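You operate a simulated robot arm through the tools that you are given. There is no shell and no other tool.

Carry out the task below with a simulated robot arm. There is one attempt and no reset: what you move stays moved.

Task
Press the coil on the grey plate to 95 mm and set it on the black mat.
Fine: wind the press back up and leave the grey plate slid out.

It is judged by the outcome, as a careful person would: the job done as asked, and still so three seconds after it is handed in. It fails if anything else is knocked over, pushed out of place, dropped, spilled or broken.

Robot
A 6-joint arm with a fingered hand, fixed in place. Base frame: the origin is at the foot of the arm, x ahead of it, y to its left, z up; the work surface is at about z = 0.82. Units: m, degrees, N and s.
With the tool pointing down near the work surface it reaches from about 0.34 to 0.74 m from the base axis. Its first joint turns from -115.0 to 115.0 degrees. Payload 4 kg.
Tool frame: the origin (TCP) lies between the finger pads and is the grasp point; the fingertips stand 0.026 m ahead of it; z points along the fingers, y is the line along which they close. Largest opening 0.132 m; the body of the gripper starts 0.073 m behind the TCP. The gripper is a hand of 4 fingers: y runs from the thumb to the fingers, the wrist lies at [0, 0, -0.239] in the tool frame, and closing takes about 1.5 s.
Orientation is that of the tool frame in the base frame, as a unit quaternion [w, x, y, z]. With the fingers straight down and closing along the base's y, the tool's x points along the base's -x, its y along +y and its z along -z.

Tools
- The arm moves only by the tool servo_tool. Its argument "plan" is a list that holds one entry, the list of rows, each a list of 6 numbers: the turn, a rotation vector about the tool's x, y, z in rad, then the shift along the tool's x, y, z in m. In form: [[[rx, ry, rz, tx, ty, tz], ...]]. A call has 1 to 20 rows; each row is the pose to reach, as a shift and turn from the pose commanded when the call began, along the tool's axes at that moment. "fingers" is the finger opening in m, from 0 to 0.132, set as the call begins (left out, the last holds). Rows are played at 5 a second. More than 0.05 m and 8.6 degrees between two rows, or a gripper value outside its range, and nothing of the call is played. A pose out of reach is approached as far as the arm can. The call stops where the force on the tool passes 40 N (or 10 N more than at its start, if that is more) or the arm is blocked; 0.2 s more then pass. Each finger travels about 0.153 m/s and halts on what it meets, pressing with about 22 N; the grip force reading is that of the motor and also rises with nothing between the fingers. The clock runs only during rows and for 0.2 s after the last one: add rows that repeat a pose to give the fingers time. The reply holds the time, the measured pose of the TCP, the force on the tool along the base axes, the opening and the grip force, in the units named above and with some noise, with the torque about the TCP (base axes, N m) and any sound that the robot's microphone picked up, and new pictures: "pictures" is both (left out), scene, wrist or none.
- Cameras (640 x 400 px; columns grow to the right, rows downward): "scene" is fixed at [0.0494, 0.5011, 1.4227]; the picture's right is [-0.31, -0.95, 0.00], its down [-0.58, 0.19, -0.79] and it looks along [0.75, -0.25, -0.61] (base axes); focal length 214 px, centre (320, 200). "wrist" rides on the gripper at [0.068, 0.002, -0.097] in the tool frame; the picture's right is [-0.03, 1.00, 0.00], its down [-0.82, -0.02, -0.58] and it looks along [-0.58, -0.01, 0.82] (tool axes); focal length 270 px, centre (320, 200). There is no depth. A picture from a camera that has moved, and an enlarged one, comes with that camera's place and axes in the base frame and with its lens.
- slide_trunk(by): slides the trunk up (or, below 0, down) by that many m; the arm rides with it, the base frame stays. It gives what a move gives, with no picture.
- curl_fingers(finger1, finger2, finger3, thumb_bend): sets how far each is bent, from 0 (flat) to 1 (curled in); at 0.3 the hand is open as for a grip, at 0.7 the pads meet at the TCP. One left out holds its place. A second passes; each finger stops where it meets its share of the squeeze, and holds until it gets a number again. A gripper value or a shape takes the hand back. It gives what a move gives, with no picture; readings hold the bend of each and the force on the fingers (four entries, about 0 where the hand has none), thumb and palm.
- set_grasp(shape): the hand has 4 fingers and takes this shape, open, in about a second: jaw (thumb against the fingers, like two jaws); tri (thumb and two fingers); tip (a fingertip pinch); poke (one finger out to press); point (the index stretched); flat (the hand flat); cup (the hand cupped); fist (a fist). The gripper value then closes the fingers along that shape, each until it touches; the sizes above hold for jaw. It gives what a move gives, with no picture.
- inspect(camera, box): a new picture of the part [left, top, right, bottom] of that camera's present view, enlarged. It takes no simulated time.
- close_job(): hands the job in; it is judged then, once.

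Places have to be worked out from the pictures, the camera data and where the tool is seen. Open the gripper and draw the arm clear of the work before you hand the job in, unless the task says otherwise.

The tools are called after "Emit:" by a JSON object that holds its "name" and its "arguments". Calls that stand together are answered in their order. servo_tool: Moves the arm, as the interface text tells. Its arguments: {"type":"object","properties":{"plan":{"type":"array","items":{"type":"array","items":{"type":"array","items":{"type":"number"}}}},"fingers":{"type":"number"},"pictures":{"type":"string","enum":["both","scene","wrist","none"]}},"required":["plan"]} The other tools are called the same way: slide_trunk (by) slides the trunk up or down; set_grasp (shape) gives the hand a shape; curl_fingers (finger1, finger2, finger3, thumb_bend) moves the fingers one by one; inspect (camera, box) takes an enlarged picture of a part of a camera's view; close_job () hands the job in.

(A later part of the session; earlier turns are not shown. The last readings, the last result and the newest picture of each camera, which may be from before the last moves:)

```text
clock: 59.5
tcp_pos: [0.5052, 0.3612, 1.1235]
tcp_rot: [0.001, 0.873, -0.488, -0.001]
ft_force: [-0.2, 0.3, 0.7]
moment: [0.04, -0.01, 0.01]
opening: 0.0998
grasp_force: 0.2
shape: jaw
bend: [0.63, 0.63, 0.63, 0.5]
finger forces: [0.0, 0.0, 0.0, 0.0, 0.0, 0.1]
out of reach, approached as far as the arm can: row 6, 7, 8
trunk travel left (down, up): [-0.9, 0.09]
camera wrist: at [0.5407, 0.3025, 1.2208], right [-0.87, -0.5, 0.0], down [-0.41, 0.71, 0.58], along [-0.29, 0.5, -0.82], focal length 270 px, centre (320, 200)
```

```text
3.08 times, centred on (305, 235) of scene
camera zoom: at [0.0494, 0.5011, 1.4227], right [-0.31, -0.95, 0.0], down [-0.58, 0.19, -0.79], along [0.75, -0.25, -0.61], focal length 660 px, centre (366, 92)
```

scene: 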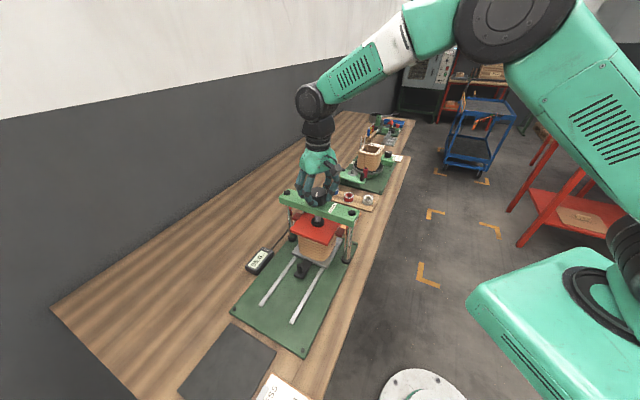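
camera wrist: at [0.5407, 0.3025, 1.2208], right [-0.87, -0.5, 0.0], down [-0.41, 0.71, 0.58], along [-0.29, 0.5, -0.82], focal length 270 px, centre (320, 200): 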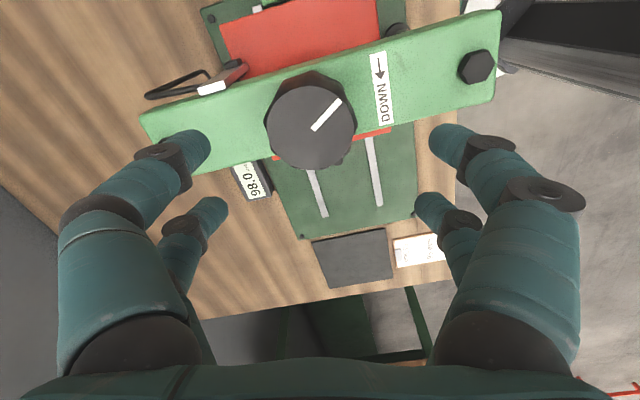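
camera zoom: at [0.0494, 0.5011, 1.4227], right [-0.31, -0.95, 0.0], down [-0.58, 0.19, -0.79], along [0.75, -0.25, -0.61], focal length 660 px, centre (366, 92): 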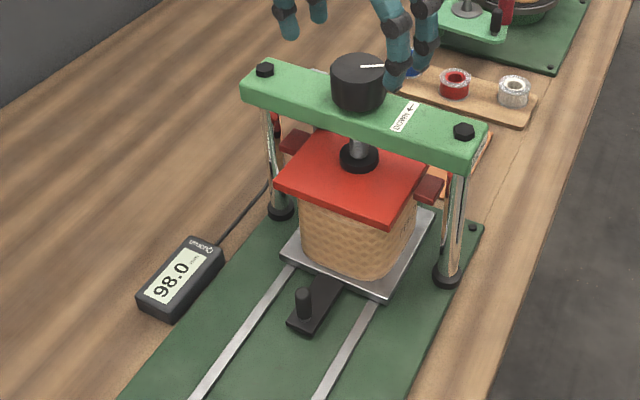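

Clear of the knob, with the display at 98.0. I'll rotate the wrist +2.8 rad, away from its limit, and then recentre over the knob.

Emit:
{"name": "servo_tool", "arguments": {"plan": [[[0, 0, 0.14, 0, 0, 0], [0, 0, 0.28, 0, 0, 0], [0, 0, 0.42, 0, 0, 0], [0, 0, 0.56, 0, 0, 0], [0, 0, 0.7, 0, 0, 0], [0, 0, 0.84, 0, 0, 0], [0, 0, 0.98, 0, 0, 0], [0, 0, 1.12, 0, 0, 0], [0, 0, 1.26, 0, 0, 0], [0, 0, 1.4, 0, 0, 0], [0, 0, 1.54, 0, 0, 0], [0, 0, 1.68, 0, 0, 0], [0, 0, 1.82, 0, 0, 0], [0, 0, 1.96, 0, 0, 0], [0, 0, 2.1, 0, 0, 0], [0, 0, 2.24, 0, 0, 0], [0, 0, 2.38, 0, 0, 0], [0, 0, 2.52, 0, 0, 0], [0, 0, 2.66, 0, 0, 0], [0, 0, 2.8, 0, 0, 0]]], "fingers": 0.1, "pictures": "wrist"}}

```text
clock: 63.7
tcp_pos: [0.5041, 0.3622, 1.1229]
tcp_rot: [-0.003, 0.332, 0.943, 0.001]
ft_force: [-0.9, 0.0, -0.1]
moment: [0.0, 0.01, -0.02]
opening: 0.0998
grasp_force: 0.0
shape: jaw
bend: [0.63, 0.63, 0.63, 0.5]
finger forces: [0.0, 0.0, 0.0, 0.0, 0.0, 0.0]
trunk travel left (down, up): [-0.9, 0.09]
camera wrist: at [0.453, 0.4062, 1.2206], right [0.64, 0.76, 0.0], down [0.63, -0.53, 0.57], along [0.44, -0.37, -0.82], focal length 270 px, centre (320, 200)
```

wrist: 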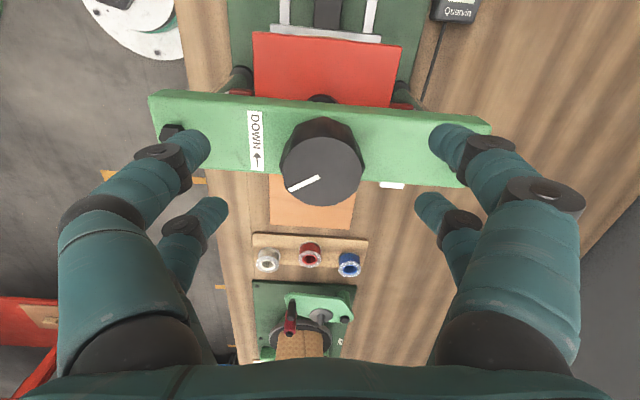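

I'll shift about 15 mm to recentre over the knob, descend to grip height, and verify.

Emit:
{"name": "servo_tool", "arguments": {"plan": [[[0, 0, 0, -0.008, 0.0003, 0], [0, 0, 0, -0.0154, 0.0006, 0.005], [0, 0, 0, -0.0154, 0.0006, 0.02], [0, 0, 0, -0.0154, 0.0006, 0.035], [0, 0, 0, -0.0154, 0.0006, 0.045], [0, 0, 0, -0.0154, 0.0006, 0.05], [0, 0, 0, -0.0154, 0.0006, 0.05]]], "fingers": 0.1, "pictures": "wrist"}}

Emit:
{"name": "inspect", "arguments": {"camera": "wrist", "box": [240, 125, 400, 275]}}

```text
clock: 65.3
tcp_pos: [0.5169, 0.3508, 1.0723]
tcp_rot: [-0.004, 0.33, 0.944, 0.0]
ft_force: [0.7, -0.1, 0.3]
moment: [0.05, -0.01, -0.01]
opening: 0.0999
grasp_force: 0.0
shape: jaw
bend: [0.63, 0.63, 0.63, 0.5]
finger forces: [0.0, 0.0, 0.0, 0.1, 0.1, 0.0]
trunk travel left (down, up): [-0.9, 0.09]
camera wrist: at [0.4654, 0.3963, 1.1703], right [0.64, 0.77, 0.0], down [0.63, -0.53, 0.57], along [0.44, -0.37, -0.82], focal length 270 px, centre (320, 200)
```

wrist: 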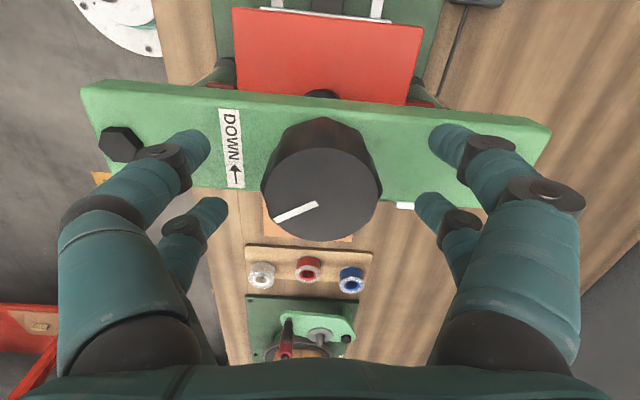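

```text
2.67 times, centred on (320, 200) of wrist
camera zoom: at [0.4654, 0.3963, 1.1703], right [0.64, 0.77, 0.0], down [0.63, -0.53, 0.57], along [0.44, -0.37, -0.82], focal length 721 px, centre (320, 200)
```

zoom: 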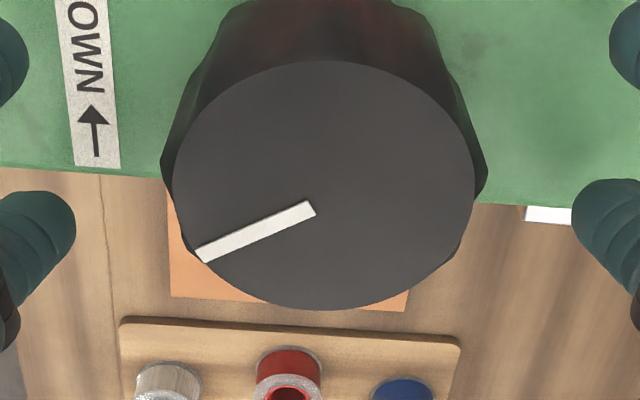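

The knob is within about 2 mm of centre. I'll make that small correction, grip, and wind up 2.4 rad.

Emit:
{"name": "servo_tool", "arguments": {"plan": [[[0, 0, 0, 0.002, 0, 0], [0, 0, 0, 0.002, 0, 0]]], "fingers": 0.1, "pictures": "none"}}

Emit:
{"name": "servo_tool", "arguments": {"plan": [[[0, 0, 0, 0, 0, 0], [0, 0, 0, 0, 0, 0], [0, 0, 0, 0, 0, 0], [0, 0, 0, 0, 0, 0], [0, 0, 0, 0, 0, 0], [0, 0, 0, 0, 0, 0], [0, 0, 0, 0, 0, 0]]], "fingers": 0.0, "pictures": "none"}}

Emit:
{"name": "servo_tool", "arguments": {"plan": [[[0, 0, -0.13, 0, 0, 0], [0, 0, -0.26, 0, 0, 0], [0, 0, -0.39, 0, 0, 0], [0, 0, -0.52, 0, 0, 0], [0, 0, -0.65, 0, 0, 0], [0, 0, -0.78, 0, 0, 0], [0, 0, -0.91, 0, 0, 0], [0, 0, -1.04, 0, 0, 0], [0, 0, -1.17, 0, 0, 0], [0, 0, -1.17, 0, 0, 0]]], "fingers": 0.0, "pictures": "wrist"}}

Emit:
{"name": "inspect", "arguments": {"camera": "scene", "box": [245, 245, 277, 277]}}

```text
clock: 65.9
tcp_pos: [0.5156, 0.3543, 1.0727]
tcp_rot: [-0.003, 0.33, 0.944, 0.0]
ft_force: [-0.9, -0.2, 0.5]
moment: [0.02, 0.0, -0.06]
opening: 0.0997
grasp_force: 0.0
shape: jaw
bend: [0.63, 0.63, 0.63, 0.5]
finger forces: [0.0, 0.1, 0.1, 0.0, 0.0, 0.0]
trunk travel left (down, up): [-0.9, 0.09]
```

```text
clock: 67.5
tcp_pos: [0.5145, 0.3546, 1.0723]
tcp_rot: [-0.003, 0.329, 0.944, 0.0]
ft_force: [-0.3, 1.3, -3.0]
moment: [0.01, 0.03, -0.01]
opening: 0.0319
grasp_force: 22.2
shape: jaw
bend: [0.73, 0.73, 0.74, 0.7]
finger forces: [20.7, 21.7, 20.5, 0.0, 17.1, 0.0]
trunk travel left (down, up): [-0.9, 0.09]
```

```text
clock: 69.7
tcp_pos: [0.5138, 0.3531, 1.0734]
tcp_rot: [-0.002, -0.247, 0.969, 0.003]
ft_force: [3.8, -7.6, 3.4]
moment: [-0.29, -0.11, -0.02]
opening: 0.0317
grasp_force: 22.3
shape: jaw
bend: [0.73, 0.73, 0.73, 0.7]
finger forces: [20.2, 21.9, 25.0, 0.1, 19.8, 0.0]
trunk travel left (down, up): [-0.9, 0.09]
camera wrist: at [0.4551, 0.3217, 1.1703], right [-0.46, 0.89, 0.01], down [0.73, 0.37, 0.57], along [0.51, 0.27, -0.82], focal length 270 px, centre (320, 200)
```

wrist: 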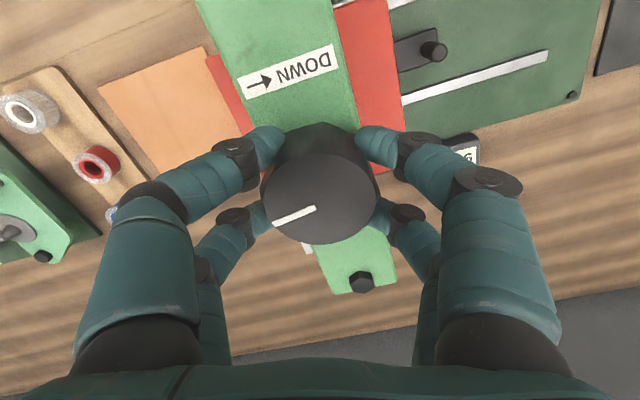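

```text
12.50 times, centred on (261, 261) of scene
camera zoom: at [0.0494, 0.5011, 1.4227], right [-0.31, -0.95, 0.0], down [-0.58, 0.19, -0.79], along [0.75, -0.25, -0.61], focal length 2681 px, centre (1058, -562)
```

zoom: 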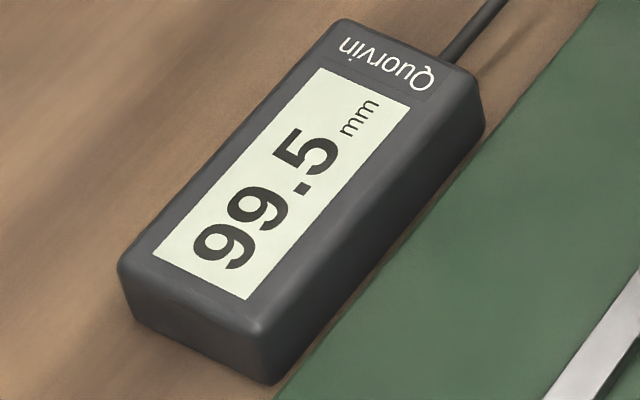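

99.5. I'll turn up another 1.4 rad (expecting about 101.7), staying within the wrist limit.

Emit:
{"name": "servo_tool", "arguments": {"plan": [[[0, 0, -0.13, 0, 0, 0], [0, 0, -0.26, 0, 0, 0], [0, 0, -0.39, 0, 0, 0], [0, 0, -0.52, 0, 0, 0], [0, 0, -0.65, 0, 0, 0], [0, 0, -0.78, 0, 0, 0], [0, 0, -0.91, 0, 0, 0], [0, 0, -1.04, 0, 0, 0], [0, 0, -1.17, 0, 0, 0], [0, 0, -1.3, 0, 0, 0], [0, 0, -1.4, 0, 0, 0], [0, 0, -1.4, 0, 0, 0]]], "fingers": 0.0, "pictures": "wrist"}}

Emit:
{"name": "inspect", "arguments": {"camera": "scene", "box": [245, 245, 277, 277]}}

```text
clock: 72.3
tcp_pos: [0.5172, 0.3527, 1.0727]
tcp_rot: [0.0, 0.813, -0.582, -0.004]
ft_force: [9.2, -12.0, -0.4]
moment: [-0.29, -0.34, -0.03]
opening: 0.0319
grasp_force: 21.8
shape: jaw
bend: [0.73, 0.73, 0.73, 0.7]
finger forces: [24.5, 20.7, 21.7, 0.0, 22.7, 0.1]
trunk travel left (down, up): [-0.9, 0.09]
camera wrist: at [0.5377, 0.2869, 1.1697], right [-0.95, -0.3, 0.01], down [-0.24, 0.78, 0.58], along [-0.18, 0.56, -0.81], focal length 270 px, centre (320, 200)
```

wrist: 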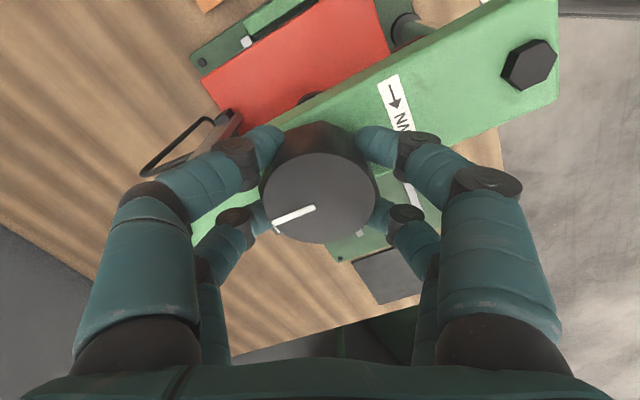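

```text
12.50 times, centred on (261, 261) of scene
camera zoom: at [0.0494, 0.5011, 1.4227], right [-0.31, -0.95, 0.0], down [-0.58, 0.19, -0.79], along [0.75, -0.25, -0.61], focal length 2681 px, centre (1058, -562)
```

zoom: 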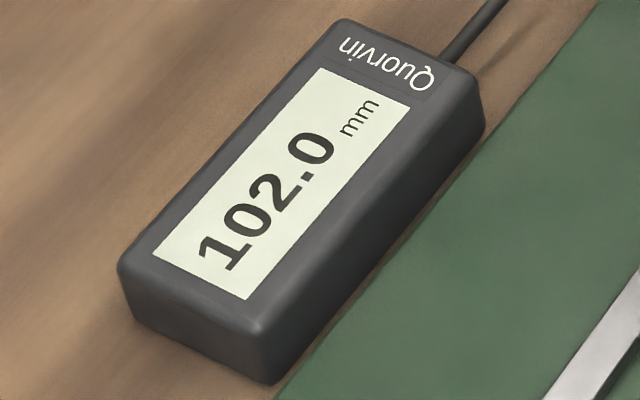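

The display is back at 102.0 and the knob mark is back at its starting angle, so the press is fully wound up. I'll release the knob and lift clear.

Emit:
{"name": "servo_tool", "arguments": {"plan": [[[0, 0, 0, 0, 0, 0], [0, 0, 0, 0, 0, 0], [0, 0, 0, 0, 0, 0], [0, 0, 0, 0, 0, 0], [0, 0, 0, 0, 0, -0.015], [0, 0, 0.1, 0, 0, -0.035], [0, 0, 0.2, 0, 0, -0.06], [0, 0, 0.3, 0, 0, -0.08], [0, 0, 0.4, 0, 0, -0.08], [0, 0, 0.4, 0, 0, -0.08]]], "fingers": 0.1, "pictures": "wrist"}}

Emit:
{"name": "inspect", "arguments": {"camera": "scene", "box": [240, 170, 370, 300]}}

```text
clock: 74.5
tcp_pos: [0.5142, 0.353, 1.1528]
tcp_rot: [-0.001, -0.68, 0.733, 0.003]
ft_force: [-0.8, -0.7, -0.8]
moment: [0.01, 0.02, 0.01]
opening: 0.1
grasp_force: 0.1
shape: jaw
bend: [0.63, 0.63, 0.63, 0.5]
finger forces: [0.1, 0.0, 0.0, 0.0, 0.0, 0.0]
trunk travel left (down, up): [-0.9, 0.09]
camera wrist: at [0.5087, 0.2857, 1.2497], right [-0.99, 0.1, 0.01], down [0.09, 0.81, 0.58], along [0.05, 0.58, -0.81], focal length 270 px, centre (320, 200)
```

wrist: 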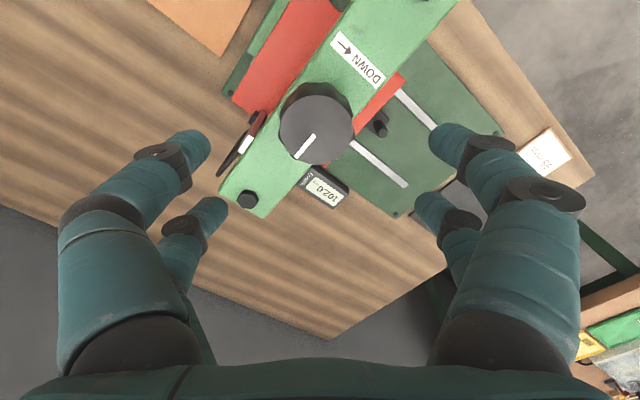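

```text
3.08 times, centred on (305, 235) of scene
camera zoom: at [0.0494, 0.5011, 1.4227], right [-0.31, -0.95, 0.0], down [-0.58, 0.19, -0.79], along [0.75, -0.25, -0.61], focal length 660 px, centre (366, 92)
```

zoom: 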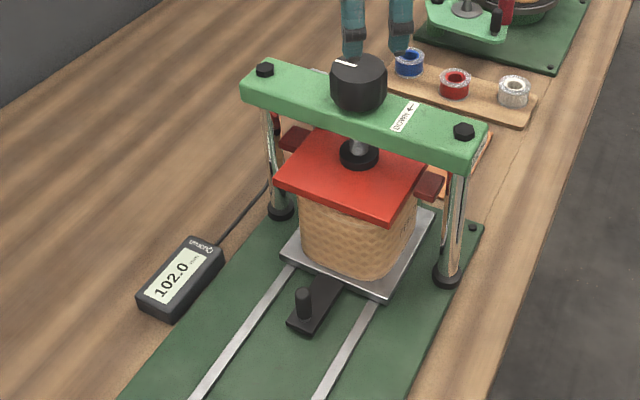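

The press and coil look in order. I'll move back above the handle peg with yaw -45°, offset slightly outward to stay clear of the beam.

Emit:
{"name": "servo_tool", "arguments": {"plan": [[[0, 0, 0.135, -0.0058, 0.0065, 0], [0, 0, 0.27, -0.0115, 0.013, 0], [0, 0, 0.405, -0.0173, 0.0195, 0], [0, 0, 0.54, -0.0231, 0.026, 0], [0, 0, 0.675, -0.0288, 0.0325, 0], [0, 0, 0.81, -0.0346, 0.039, 0], [0, 0, 0.945, -0.0404, 0.0455, 0], [0, 0, 1.08, -0.0461, 0.052, 0], [0, 0, 1.215, -0.0519, 0.0585, 0], [0, 0, 1.35, -0.0577, 0.065, 0], [0, 0, 1.485, -0.0634, 0.0715, 0], [0, 0, 1.62, -0.0692, 0.078, 0], [0, 0, 1.755, -0.075, 0.0845, 0], [0, 0, 1.89, -0.0807, 0.091, 0], [0, 0, 2.025, -0.0865, 0.0975, 0], [0, 0, 2.16, -0.0923, 0.104, 0.005], [0, 0, 2.286, -0.098, 0.1104, 0.01], [0, 0, 2.286, -0.098, 0.1104, 0.01]]], "fingers": 0.09, "pictures": "wrist"}}

Emit:
{"name": "inspect", "arguments": {"camera": "wrist", "box": [220, 40, 440, 200]}}

```text
clock: 78.3
tcp_pos: [0.4099, 0.4581, 1.1446]
tcp_rot: [-0.004, 0.385, 0.923, 0.0]
ft_force: [0.1, -0.1, -0.3]
moment: [-0.01, 0.02, 0.02]
opening: 0.0902
grasp_force: 0.0
shape: jaw
bend: [0.68, 0.68, 0.68, 0.6]
finger forces: [0.0, 0.0, 0.0, 0.1, 0.1, 0.1]
trunk travel left (down, up): [-0.9, 0.09]
camera wrist: at [0.3648, 0.509, 1.2417], right [0.73, 0.69, 0.0], down [0.56, -0.6, 0.57], along [0.39, -0.42, -0.82], focal length 270 px, centre (320, 200)
```

wrist: 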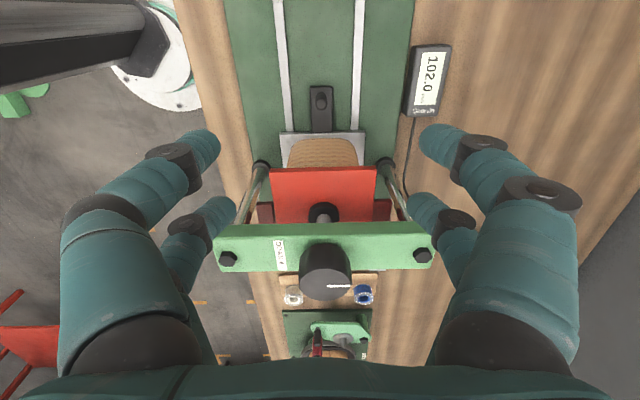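

```text
2.50 times, centred on (330, 120) of wrist
camera zoom: at [0.3648, 0.509, 1.2417], right [0.73, 0.69, 0.0], down [0.56, -0.6, 0.57], along [0.39, -0.42, -0.82], focal length 676 px, centre (295, 400)
```

zoom: 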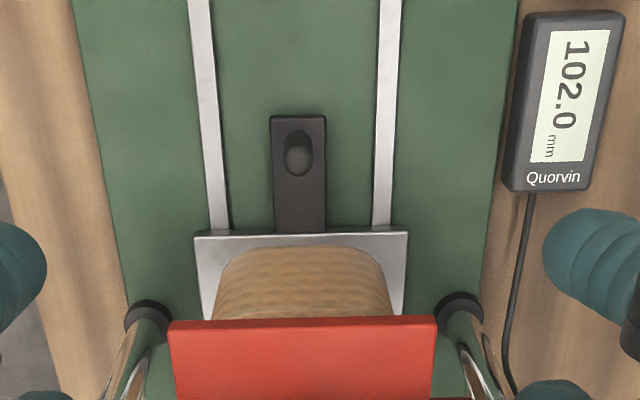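

The peg is at about (0.4345, 0.4375). I'll descend alongside, shift over the peg, and lower to caging height.

Emit:
{"name": "servo_tool", "arguments": {"plan": [[[0, 0, 0, 0, 0.001, 0.035], [0, 0, 0, 0, 0.002, 0.07], [0, 0, 0, 0, 0.003, 0.105], [0, 0, 0, 0, 0.003, 0.14], [0, 0, 0, 0, 0.003, 0.17], [0, 0, 0, 0, 0.003, 0.195], [0, 0, 0, -0.012, 0.003, 0.197], [0, 0, 0, -0.024, 0.003, 0.197], [0, 0, 0, -0.0319, 0.003, 0.197], [0, 0, 0, -0.0319, 0.003, 0.215], [0, 0, 0, -0.0319, 0.003, 0.235], [0, 0, 0, -0.0319, 0.003, 0.255], [0, 0, 0, -0.0319, 0.003, 0.266], [0, 0, 0, -0.0319, 0.003, 0.266]]], "fingers": 0.09, "pictures": "both"}}

```text
clock: 81.3
tcp_pos: [0.4359, 0.4382, 0.8779]
tcp_rot: [-0.004, 0.385, 0.923, 0.0]
ft_force: [-0.5, 0.2, 0.4]
moment: [-0.02, 0.03, 0.0]
opening: 0.0903
grasp_force: 0.2
shape: jaw
bend: [0.68, 0.68, 0.68, 0.6]
finger forces: [0.0, 0.0, 0.0, 0.1, 0.0, 0.1]
trunk travel left (down, up): [-0.9, 0.09]
camera wrist: at [0.3907, 0.4882, 0.9765], right [0.73, 0.69, 0.0], down [0.56, -0.6, 0.57], along [0.39, -0.42, -0.82], focal length 270 px, centre (320, 200)
```

scene: 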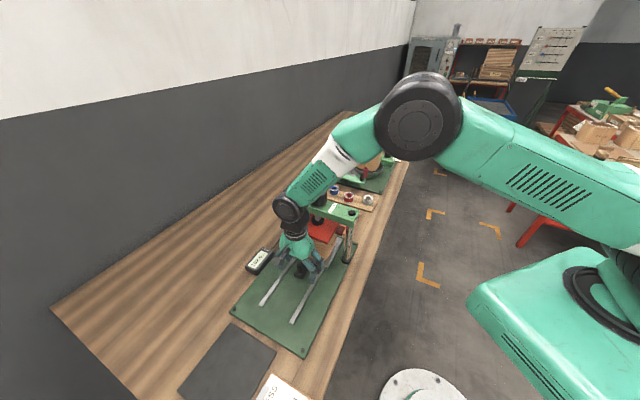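
wrist: 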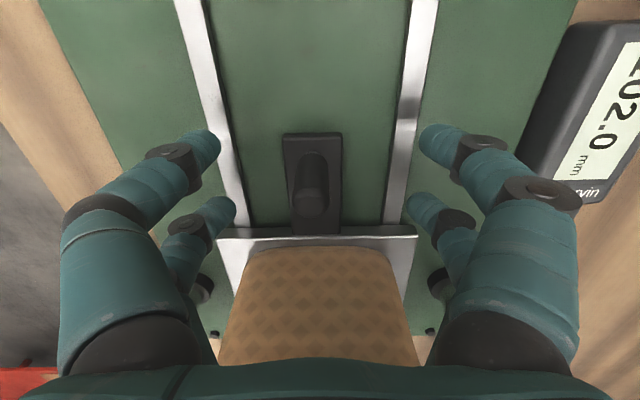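

The peg sits about 3 mm to the left of the hand's centre, so I'll shift and close around it.

Emit:
{"name": "servo_tool", "arguments": {"plan": [[[0, 0, 0, 0, -0.0034, 0], [0, 0, 0, 0, -0.0034, 0]]], "fingers": 0.09, "pictures": "none"}}

Emit:
{"name": "servo_tool", "arguments": {"plan": [[[0, 0, 0, 0, 0, 0], [0, 0, 0, 0, 0, 0], [0, 0, 0, 0, 0, 0], [0, 0, 0, 0, 0, 0], [0, 0, 0, 0, 0, 0], [0, 0, 0, 0, 0, 0], [0, 0, 0, 0, 0, 0]]], "fingers": 0.0, "pictures": "wrist"}}

```text
clock: 81.9
tcp_pos: [0.4335, 0.4367, 0.8786]
tcp_rot: [-0.004, 0.383, 0.924, -0.001]
ft_force: [0.4, 0.0, 0.5]
moment: [0.0, 0.0, 0.01]
opening: 0.0902
grasp_force: 0.1
shape: jaw
bend: [0.68, 0.68, 0.68, 0.6]
finger forces: [0.1, 0.0, 0.0, 0.0, 0.1, 0.0]
trunk travel left (down, up): [-0.9, 0.09]
```

```text
clock: 83.5
tcp_pos: [0.4342, 0.4353, 0.8777]
tcp_rot: [-0.003, 0.384, 0.923, 0.0]
ft_force: [-0.9, -0.2, 0.2]
moment: [-0.03, 0.01, -0.03]
opening: 0.0
grasp_force: 22.2
shape: jaw
bend: [0.63, 0.64, 0.64, 0.7]
finger forces: [0.0, 0.0, 0.0, 0.1, 0.0, 0.1]
trunk travel left (down, up): [-0.9, 0.09]
camera wrist: at [0.3881, 0.4862, 0.9761], right [0.73, 0.69, 0.0], down [0.56, -0.6, 0.57], along [0.39, -0.42, -0.82], focal length 270 px, centre (320, 200)
```

wrist: 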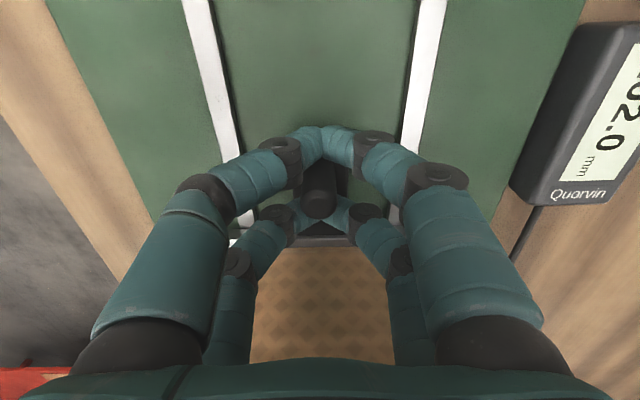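

The peg is caged. I'll pull the plate out along tool +x gently, 0.15 m first.

Emit:
{"name": "servo_tool", "arguments": {"plan": [[[0, 0, 0, 0.004, 0, 0], [0, 0, 0, 0.009, 0, 0], [0, 0, 0, 0.016, 0, 0], [0, 0, 0, 0.024, 0, 0], [0, 0, 0, 0.033, 0, 0], [0, 0, 0, 0.042, 0, 0], [0, 0, 0, 0.051, 0, 0], [0, 0, 0, 0.06, 0, 0], [0, 0, 0, 0.069, 0, 0], [0, 0, 0, 0.078, 0, 0], [0, 0, 0, 0.087, 0, 0], [0, 0, 0, 0.096, 0, 0], [0, 0, 0, 0.105, 0, 0], [0, 0, 0, 0.114, 0, 0], [0, 0, 0, 0.123, 0, 0], [0, 0, 0, 0.132, 0, 0], [0, 0, 0, 0.14, 0, 0], [0, 0, 0, 0.146, 0, 0], [0, 0, 0, 0.15, 0, 0], [0, 0, 0, 0.15, 0, 0]]], "fingers": 0.0}}

```text
clock: 87.7
tcp_pos: [0.3267, 0.5445, 0.8782]
tcp_rot: [-0.004, 0.384, 0.923, 0.0]
ft_force: [0.6, -0.9, -0.7]
moment: [-0.01, 0.0, -0.01]
opening: 0.0
grasp_force: 21.3
shape: jaw
bend: [0.63, 0.64, 0.64, 0.7]
finger forces: [0.0, 0.1, 0.0, 0.0, 0.1, 0.1]
trunk travel left (down, up): [-0.9, 0.09]
camera wrist: at [0.2813, 0.5939, 0.9766], right [0.73, 0.69, 0.0], down [0.56, -0.6, 0.57], along [0.39, -0.42, -0.82], focal length 270 px, centre (320, 200)
```

scene: 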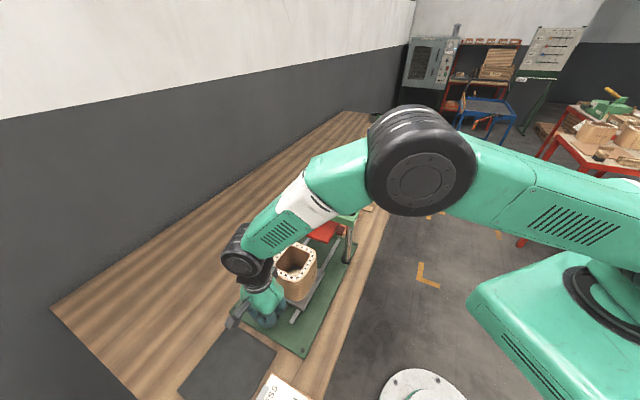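
wrist: 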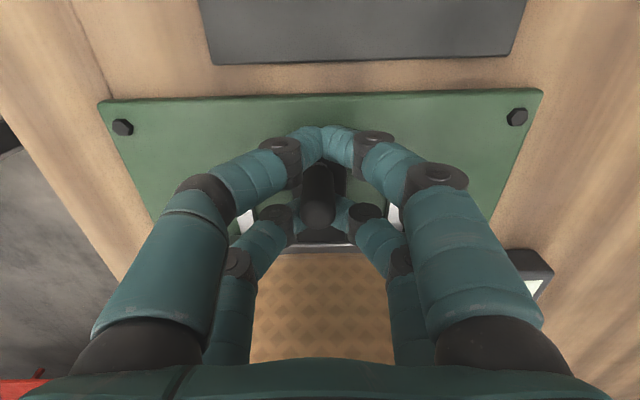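

The plate follows with the coil on it. I'll finish the last stretch slowly, up to the outer stop.

Emit:
{"name": "servo_tool", "arguments": {"plan": [[[0, 0, 0, 0.003, 0, 0], [0, 0, 0, 0.006, 0, 0], [0, 0, 0, 0.009, 0, 0], [0, 0, 0, 0.012, 0, 0], [0, 0, 0, 0.015, 0, 0], [0, 0, 0, 0.018, 0, 0], [0, 0, 0, 0.021, 0, 0], [0, 0, 0, 0.024, 0, 0], [0, 0, 0, 0.027, 0, 0], [0, 0, 0, 0.029, 0, 0], [0, 0, 0, 0.029, 0, 0]]], "fingers": 0.0, "pictures": "wrist"}}

Emit:
{"name": "inspect", "arguments": {"camera": "scene", "box": [220, 210, 370, 350]}}

```text
clock: 90.1
tcp_pos: [0.3056, 0.5642, 0.8787]
tcp_rot: [-0.004, 0.385, 0.923, 0.0]
ft_force: [0.8, -0.7, -0.2]
moment: [-0.03, 0.02, 0.0]
opening: 0.0
grasp_force: 22.1
shape: jaw
bend: [0.63, 0.64, 0.64, 0.7]
finger forces: [0.1, 0.0, 0.0, 0.0, 0.1, 0.0]
trunk travel left (down, up): [-0.9, 0.09]
camera wrist: at [0.261, 0.6144, 0.9777], right [0.73, 0.69, 0.0], down [0.56, -0.59, 0.57], along [0.39, -0.42, -0.82], focal length 270 px, centre (320, 200)
```

wrist: 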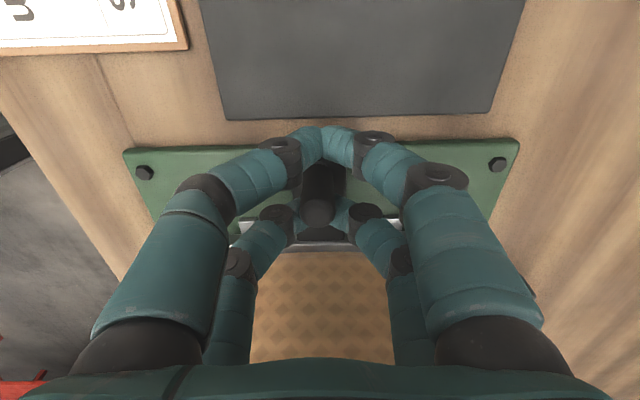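

```text
2.86 times, centred on (295, 280) of scene
camera zoom: at [0.0494, 0.5011, 1.4227], right [-0.31, -0.95, 0.0], down [-0.58, 0.19, -0.79], along [0.75, -0.25, -0.61], focal length 613 px, centre (391, -29)
```

zoom: 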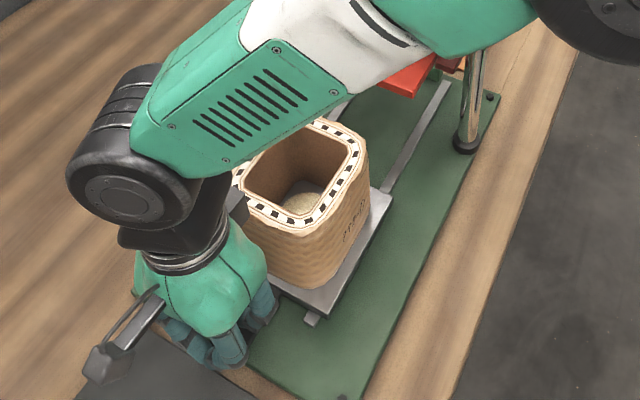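

The plate is very close to its original out position. I'll pull a few mm more to see whether it reaches its stop.

Emit:
{"name": "servo_tool", "arguments": {"plan": [[[0, 0, 0, 0.002, 0, 0], [0, 0, 0, 0.004, 0, 0], [0, 0, 0, 0.006, 0, 0], [0, 0, 0, 0.006, 0, 0]]], "fingers": 0.0, "pictures": "wrist"}}

```text
clock: 91.1
tcp_pos: [0.3053, 0.5667, 0.8785]
tcp_rot: [-0.004, 0.384, 0.923, -0.001]
ft_force: [20.1, -20.5, -2.5]
moment: [-0.39, -0.35, 0.09]
opening: 0.0
grasp_force: 21.7
shape: jaw
bend: [0.63, 0.64, 0.64, 0.7]
finger forces: [0.0, 0.1, 0.0, 0.0, 0.0, 0.0]
trunk travel left (down, up): [-0.9, 0.09]
camera wrist: at [0.259, 0.6166, 0.9776], right [0.73, 0.69, -0.01], down [0.57, -0.59, 0.57], along [0.39, -0.42, -0.82], focal length 270 px, centre (320, 200)
```

wrist: 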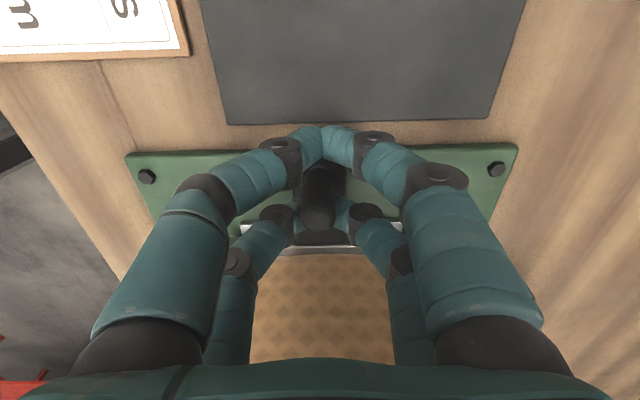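

The force rose to about 28 N, so the plate is at its outer stop. I'll relax, open, and lift straight up.

Emit:
{"name": "servo_tool", "arguments": {"plan": [[[0, 0, 0, -0.003, 0, 0], [0, 0, 0, -0.006, 0, 0], [0, 0, 0, -0.006, 0, 0]]], "fingers": 0.0, "pictures": "none"}}

Emit:
{"name": "servo_tool", "arguments": {"plan": [[[0, 0, 0, 0, 0, 0], [0, 0, 0, 0, 0, 0], [0, 0, 0, 0, 0, 0], [0, 0, 0, 0, 0, 0], [0, 0, 0, 0, 0, 0], [0, 0, 0, 0, 0, -0.015], [0, 0, 0, 0, 0, -0.04], [0, 0, 0, 0, 0, -0.08], [0, 0, 0, 0, 0, -0.12], [0, 0, 0, 0, 0, -0.16], [0, 0, 0, 0, 0, -0.2], [0, 0, 0, 0, 0, -0.24], [0, 0, 0, 0, 0, -0.24]]], "fingers": 0.09}}

```text
clock: 91.9
tcp_pos: [0.3072, 0.5661, 0.8796]
tcp_rot: [-0.004, 0.385, 0.923, 0.001]
ft_force: [2.6, -5.0, -0.1]
moment: [-0.07, -0.03, -0.02]
opening: 0.0
grasp_force: 22.3
shape: jaw
bend: [0.63, 0.64, 0.64, 0.7]
finger forces: [0.0, 0.1, 0.0, 0.0, 0.1, 0.1]
trunk travel left (down, up): [-0.9, 0.09]
```

```text
clock: 94.7
tcp_pos: [0.3069, 0.5632, 1.1209]
tcp_rot: [-0.003, 0.384, 0.923, 0.0]
ft_force: [0.3, -0.8, -0.3]
moment: [0.02, -0.05, 0.03]
opening: 0.0898
grasp_force: 0.2
shape: jaw
bend: [0.69, 0.69, 0.69, 0.6]
finger forces: [0.0, 0.0, 0.0, 0.1, 0.0, 0.0]
trunk travel left (down, up): [-0.9, 0.09]
camera wrist: at [0.2608, 0.6133, 1.2185], right [0.73, 0.69, 0.0], down [0.56, -0.59, 0.57], along [0.39, -0.42, -0.82], focal length 270 px, centre (320, 200)
```

scene: 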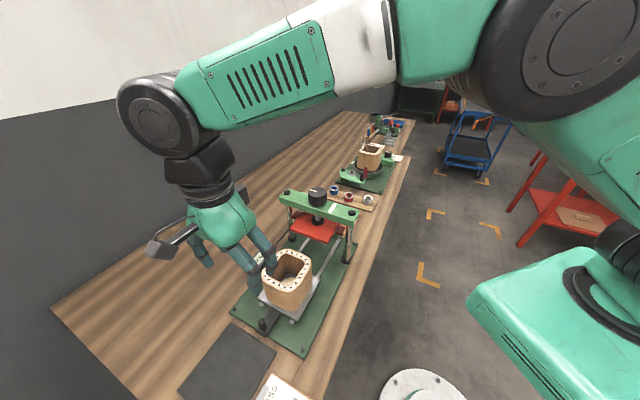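
wrist: 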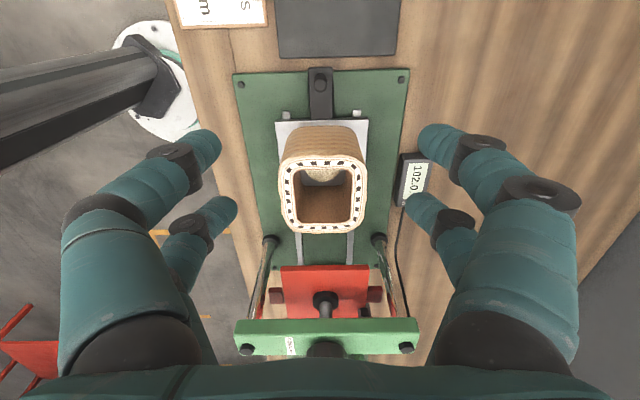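

The plate is out with the coil on it. I'll compare the coil in the same scene crop as at the start, and look from the wrist camera to locate it for gripping.

Emit:
{"name": "inspect", "arguments": {"camera": "scene", "box": [230, 230, 350, 345]}}

Emit:
{"name": "inspect", "arguments": {"camera": "wrist", "box": [220, 50, 460, 250]}}

Emit:
{"name": "inspect", "arguments": {"camera": "scene", "box": [170, 310, 330, 400]}}

```text
3.48 times, centred on (290, 288) of scene
camera zoom: at [0.0494, 0.5011, 1.4227], right [-0.31, -0.95, 0.0], down [-0.58, 0.19, -0.79], along [0.75, -0.25, -0.61], focal length 746 px, centre (424, -104)
```

zoom: 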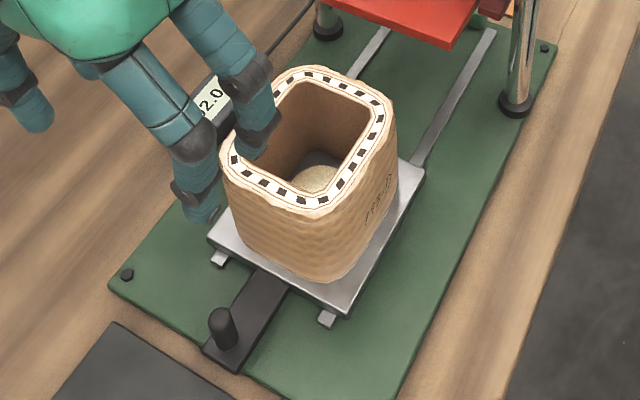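

```text
2.00 times, centred on (340, 150) of wrist
camera zoom: at [0.2608, 0.6133, 1.2185], right [0.73, 0.69, 0.0], down [0.56, -0.59, 0.57], along [0.39, -0.42, -0.82], focal length 541 px, centre (280, 300)
```

zoom: 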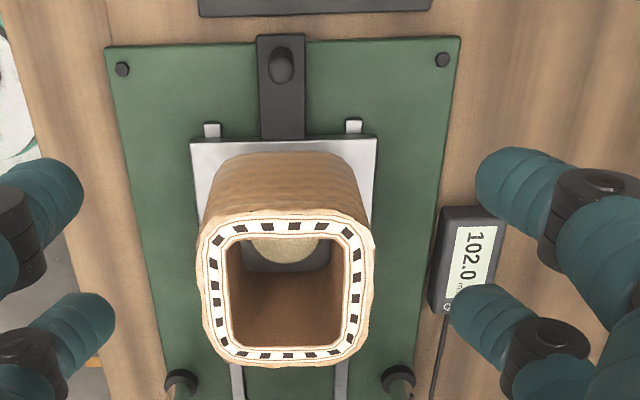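

```text
4.00 times, centred on (250, 355) of scene
camera zoom: at [0.0494, 0.5011, 1.4227], right [-0.31, -0.95, 0.0], down [-0.58, 0.19, -0.79], along [0.75, -0.25, -0.61], focal length 858 px, centre (600, -420)
```

zoom: 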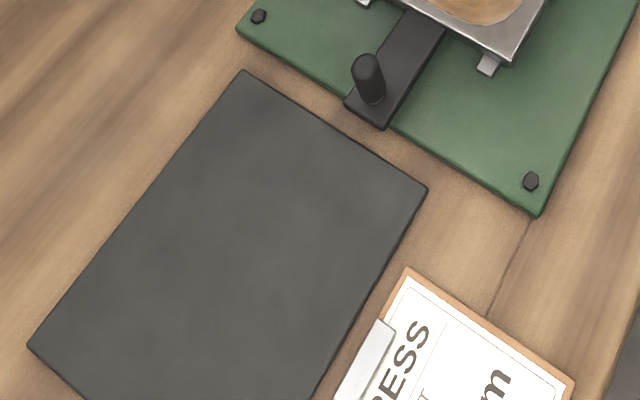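

Against the initial crop, the coil's top rim is now visibly lower, by about 2–3 mm, and the press is up. The coil is centred at about (0.395, 0.476) and the mat at about (0.252, 0.647). I'll open fully and hover over the coil.

Emit:
{"name": "servo_tool", "arguments": {"plan": [[[0, 0, 0, -0.02, 0.0002, 0], [0, 0, 0, -0.045, 0.0004, 0.01], [0, 0, 0, -0.07, 0.0007, 0.02], [0, 0, 0, -0.095, 0.001, 0.04], [0, 0, 0, -0.115, 0.0012, 0.06], [0, 0, 0, -0.124, 0.0012, 0.07], [0, 0, 0, -0.124, 0.0012, 0.07]]], "fingers": 0.132}}

Emit:
{"name": "inspect", "arguments": {"camera": "wrist", "box": [120, 40, 540, 300]}}

```text
clock: 96.3
tcp_pos: [0.3958, 0.479, 1.0475]
tcp_rot: [-0.003, 0.384, 0.923, 0.001]
ft_force: [0.2, -0.3, -0.2]
moment: [0.0, -0.02, -0.04]
opening: 0.1317
grasp_force: 0.0
shape: jaw
bend: [0.3, 0.3, 0.3, 0.3]
finger forces: [0.0, 0.0, 0.0, 0.1, 0.0, 0.0]
trunk travel left (down, up): [-0.9, 0.09]
camera wrist: at [0.3498, 0.5274, 1.146], right [0.73, 0.69, 0.0], down [0.56, -0.6, 0.57], along [0.39, -0.42, -0.82], focal length 270 px, centre (320, 200)
```

scene: 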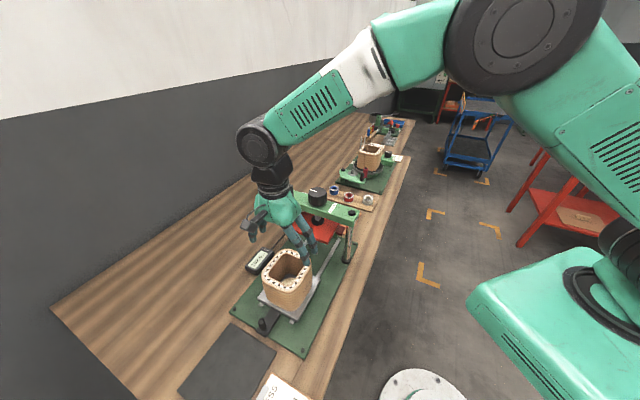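
wrist: 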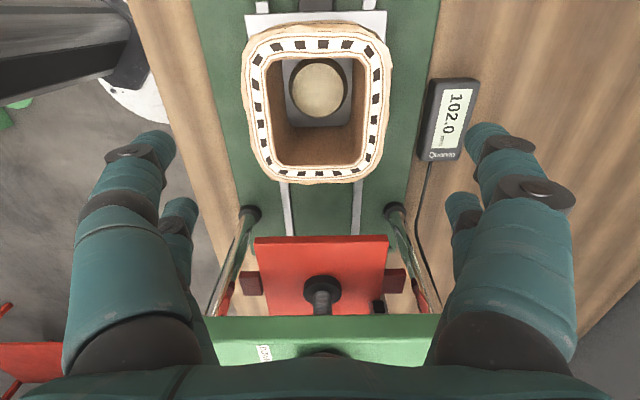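

```text
1.52 times, centred on (330, 170) of wrist
camera zoom: at [0.3498, 0.5274, 1.146], right [0.73, 0.69, 0.0], down [0.56, -0.6, 0.57], along [0.39, -0.42, -0.82], focal length 412 px, centre (305, 246)
```

zoom: 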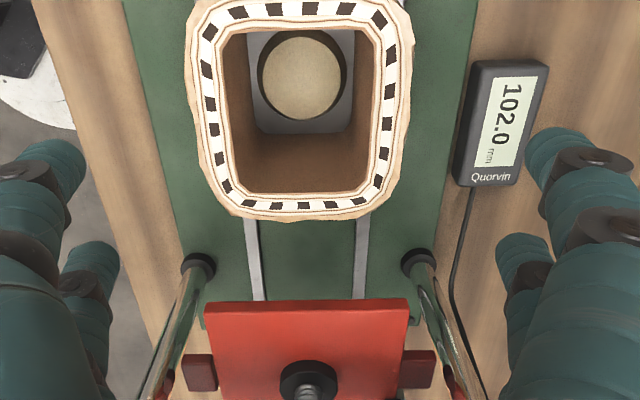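

The hand is centred within 1–2 mm. Inside the coil I can see a locating boss on the plate, so the lift must be straight up. I'll correct 2 mm sideways and lower to just above the rim to check finger clearance.

Emit:
{"name": "servo_tool", "arguments": {"plan": [[[0, 0, 0, 0, -0.002, 0.025], [0, 0, 0, 0, -0.002, 0.05], [0, 0, 0, 0, -0.002, 0.07], [0, 0, 0, 0, -0.002, 0.08], [0, 0, 0, 0, -0.002, 0.08]]], "fingers": 0.132}}

Emit:
{"name": "inspect", "arguments": {"camera": "scene", "box": [230, 190, 360, 320]}}

```text
clock: 97.5
tcp_pos: [0.3941, 0.4747, 0.9687]
tcp_rot: [-0.004, 0.384, 0.923, 0.0]
ft_force: [1.1, 0.4, -0.3]
moment: [-0.01, 0.01, -0.01]
opening: 0.1318
grasp_force: 0.1
shape: jaw
bend: [0.3, 0.3, 0.3, 0.3]
finger forces: [0.0, 0.0, 0.1, 0.0, 0.0, 0.0]
trunk travel left (down, up): [-0.9, 0.09]
camera wrist: at [0.3485, 0.5248, 1.066], right [0.73, 0.69, 0.0], down [0.56, -0.6, 0.57], along [0.39, -0.42, -0.82], focal length 270 px, centre (320, 200)
```

scene: 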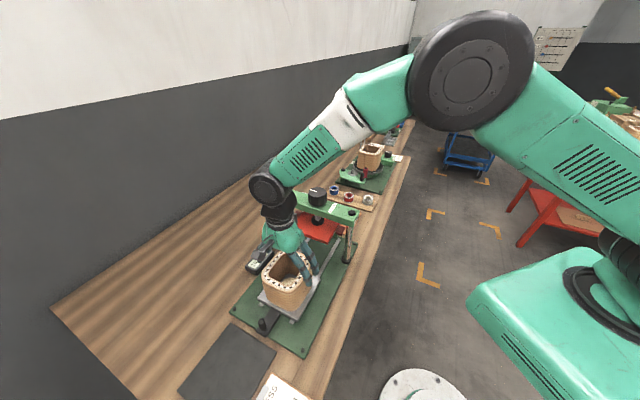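
wrist: 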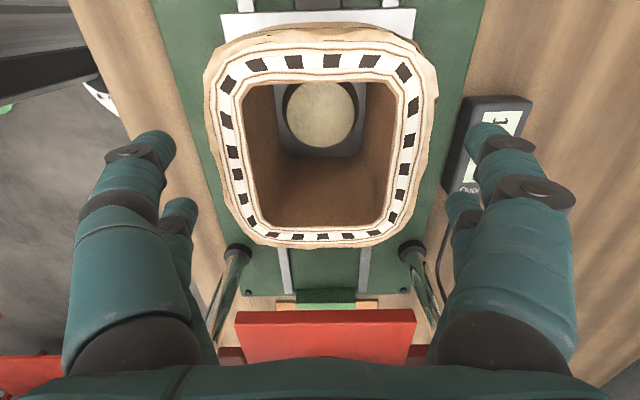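

```text
3.08 times, centred on (295, 255) of scene
camera zoom: at [0.0494, 0.5011, 1.4227], right [-0.31, -0.95, 0.0], down [-0.58, 0.19, -0.79], along [0.75, -0.25, -0.61], focal length 660 px, centre (397, 31)
```

zoom: 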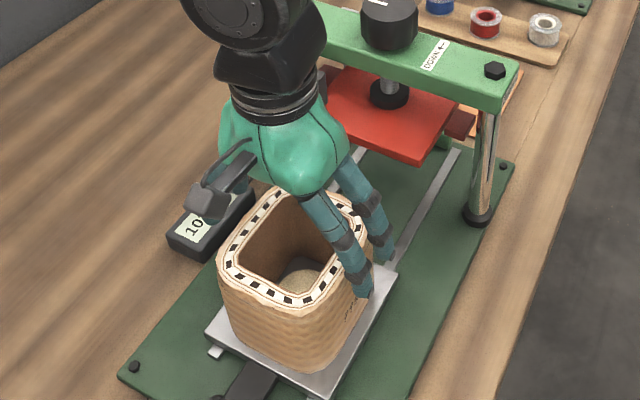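

The fingertips clear the coil by roughly 12–18 mm on both sides. I'll lower to mid-height on the coil (TCP z≈0.89).

Emit:
{"name": "servo_tool", "arguments": {"plan": [[[0, 0, 0, 0, 0.001, 0.015], [0, 0, 0, 0, 0.001, 0.03], [0, 0, 0, 0, 0.001, 0.045], [0, 0, 0, 0, 0.001, 0.06], [0, 0, 0, 0, 0.001, 0.072], [0, 0, 0, 0, 0.001, 0.079], [0, 0, 0, 0, 0.001, 0.079]]], "fingers": 0.132}}

Emit:
{"name": "inspect", "arguments": {"camera": "scene", "box": [230, 190, 360, 320]}}

```text
clock: 98.7
tcp_pos: [0.3958, 0.4781, 0.9095]
tcp_rot: [-0.003, 0.384, 0.923, 0.007]
ft_force: [-5.0, -8.7, 25.8]
moment: [-0.03, 0.19, 0.03]
opening: 0.1312
grasp_force: 0.1
shape: jaw
bend: [0.3, 0.3, 0.3, 0.3]
finger forces: [5.3, 5.6, 8.5, 0.0, 14.2, 0.0]
trunk travel left (down, up): [-0.9, 0.09]
stopped in row 5: the force on the tool passed its limit at 47 N (the readings are from after the stop); the commanded pose is now the measured one
camera wrist: at [0.3491, 0.5267, 1.0084], right [0.73, 0.69, 0.01], down [0.56, -0.6, 0.57], along [0.4, -0.41, -0.82], focal length 270 px, centre (320, 200)
```

scene: 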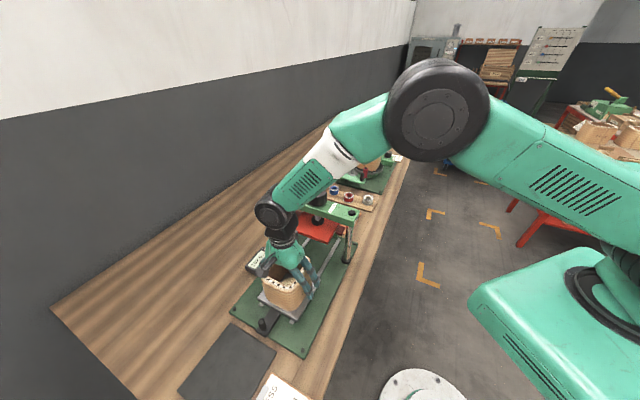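
wrist: 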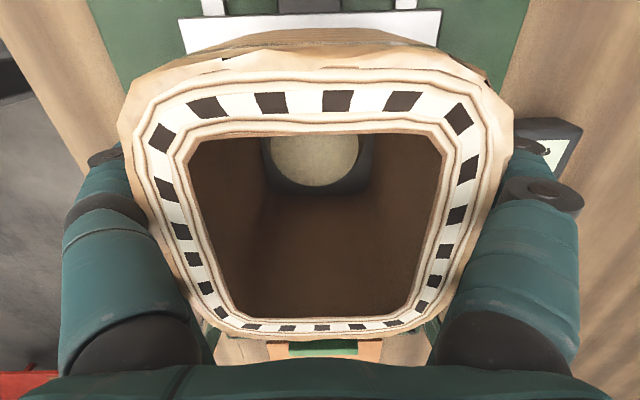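

```text
3.08 times, centred on (295, 255) of scene
camera zoom: at [0.0494, 0.5011, 1.4227], right [-0.31, -0.95, 0.0], down [-0.58, 0.19, -0.79], along [0.75, -0.25, -0.61], focal length 660 px, centre (397, 31)
```

zoom: 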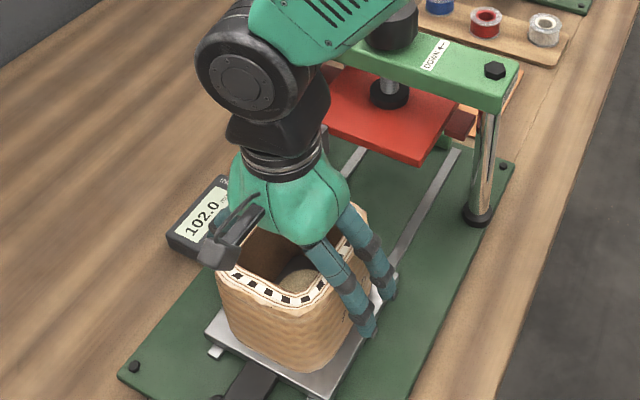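

The finger roots met the coil's rim at TCP z≈0.91, so this coil nearly fills the hand. I'll back up a few mm to unload. The fingertips will still reach about 40 mm below the rim, enough for a good grip.

Emit:
{"name": "servo_tool", "arguments": {"plan": [[[0, 0, 0, 0, 0, -0.003], [0, 0, 0, 0, 0, -0.006], [0, 0, 0, 0, 0, -0.008], [0, 0, 0, 0, 0, -0.008]]], "fingers": 0.132}}

Emit:
{"name": "inspect", "arguments": {"camera": "scene", "box": [230, 230, 350, 345]}}

```text
clock: 99.7
tcp_pos: [0.3972, 0.4783, 0.9132]
tcp_rot: [-0.002, 0.384, 0.923, 0.004]
ft_force: [-0.6, -1.5, -2.2]
moment: [-0.01, -0.03, 0.07]
opening: 0.1319
grasp_force: 0.1
shape: jaw
bend: [0.29, 0.29, 0.29, 0.3]
finger forces: [2.6, 2.8, 2.4, 0.0, 4.2, 0.1]
trunk travel left (down, up): [-0.9, 0.09]
camera wrist: at [0.3505, 0.5278, 1.0118], right [0.73, 0.69, 0.0], down [0.56, -0.6, 0.57], along [0.39, -0.41, -0.82], focal length 270 px, centre (320, 200)
```

scene: 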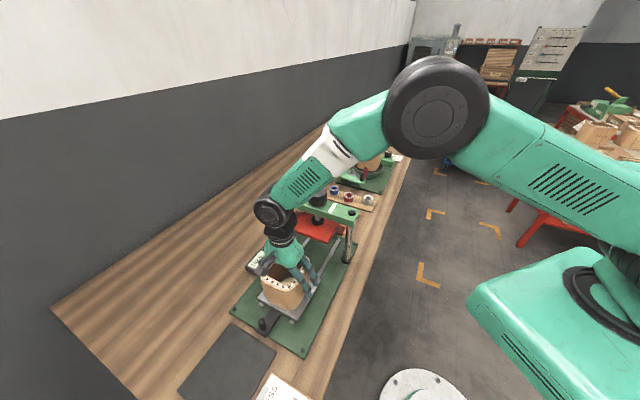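
wrist: 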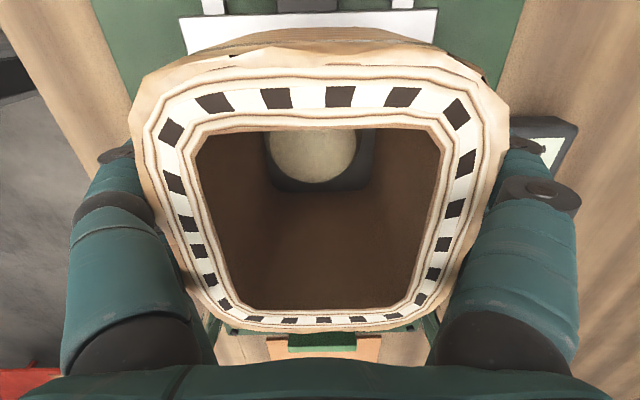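

```text
3.48 times, centred on (290, 288) of scene
camera zoom: at [0.0494, 0.5011, 1.4227], right [-0.31, -0.95, 0.0], down [-0.58, 0.19, -0.79], along [0.75, -0.25, -0.61], focal length 746 px, centre (424, -104)
```

zoom: 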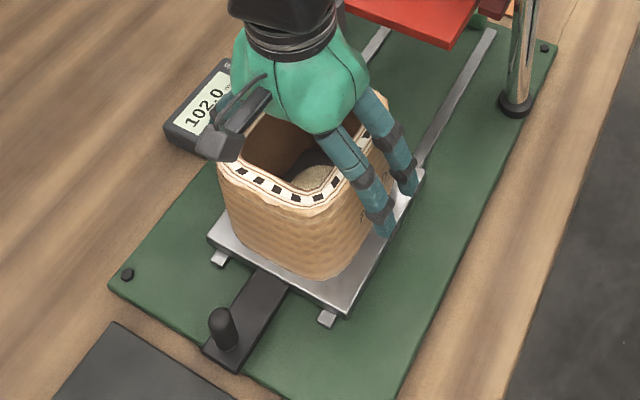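

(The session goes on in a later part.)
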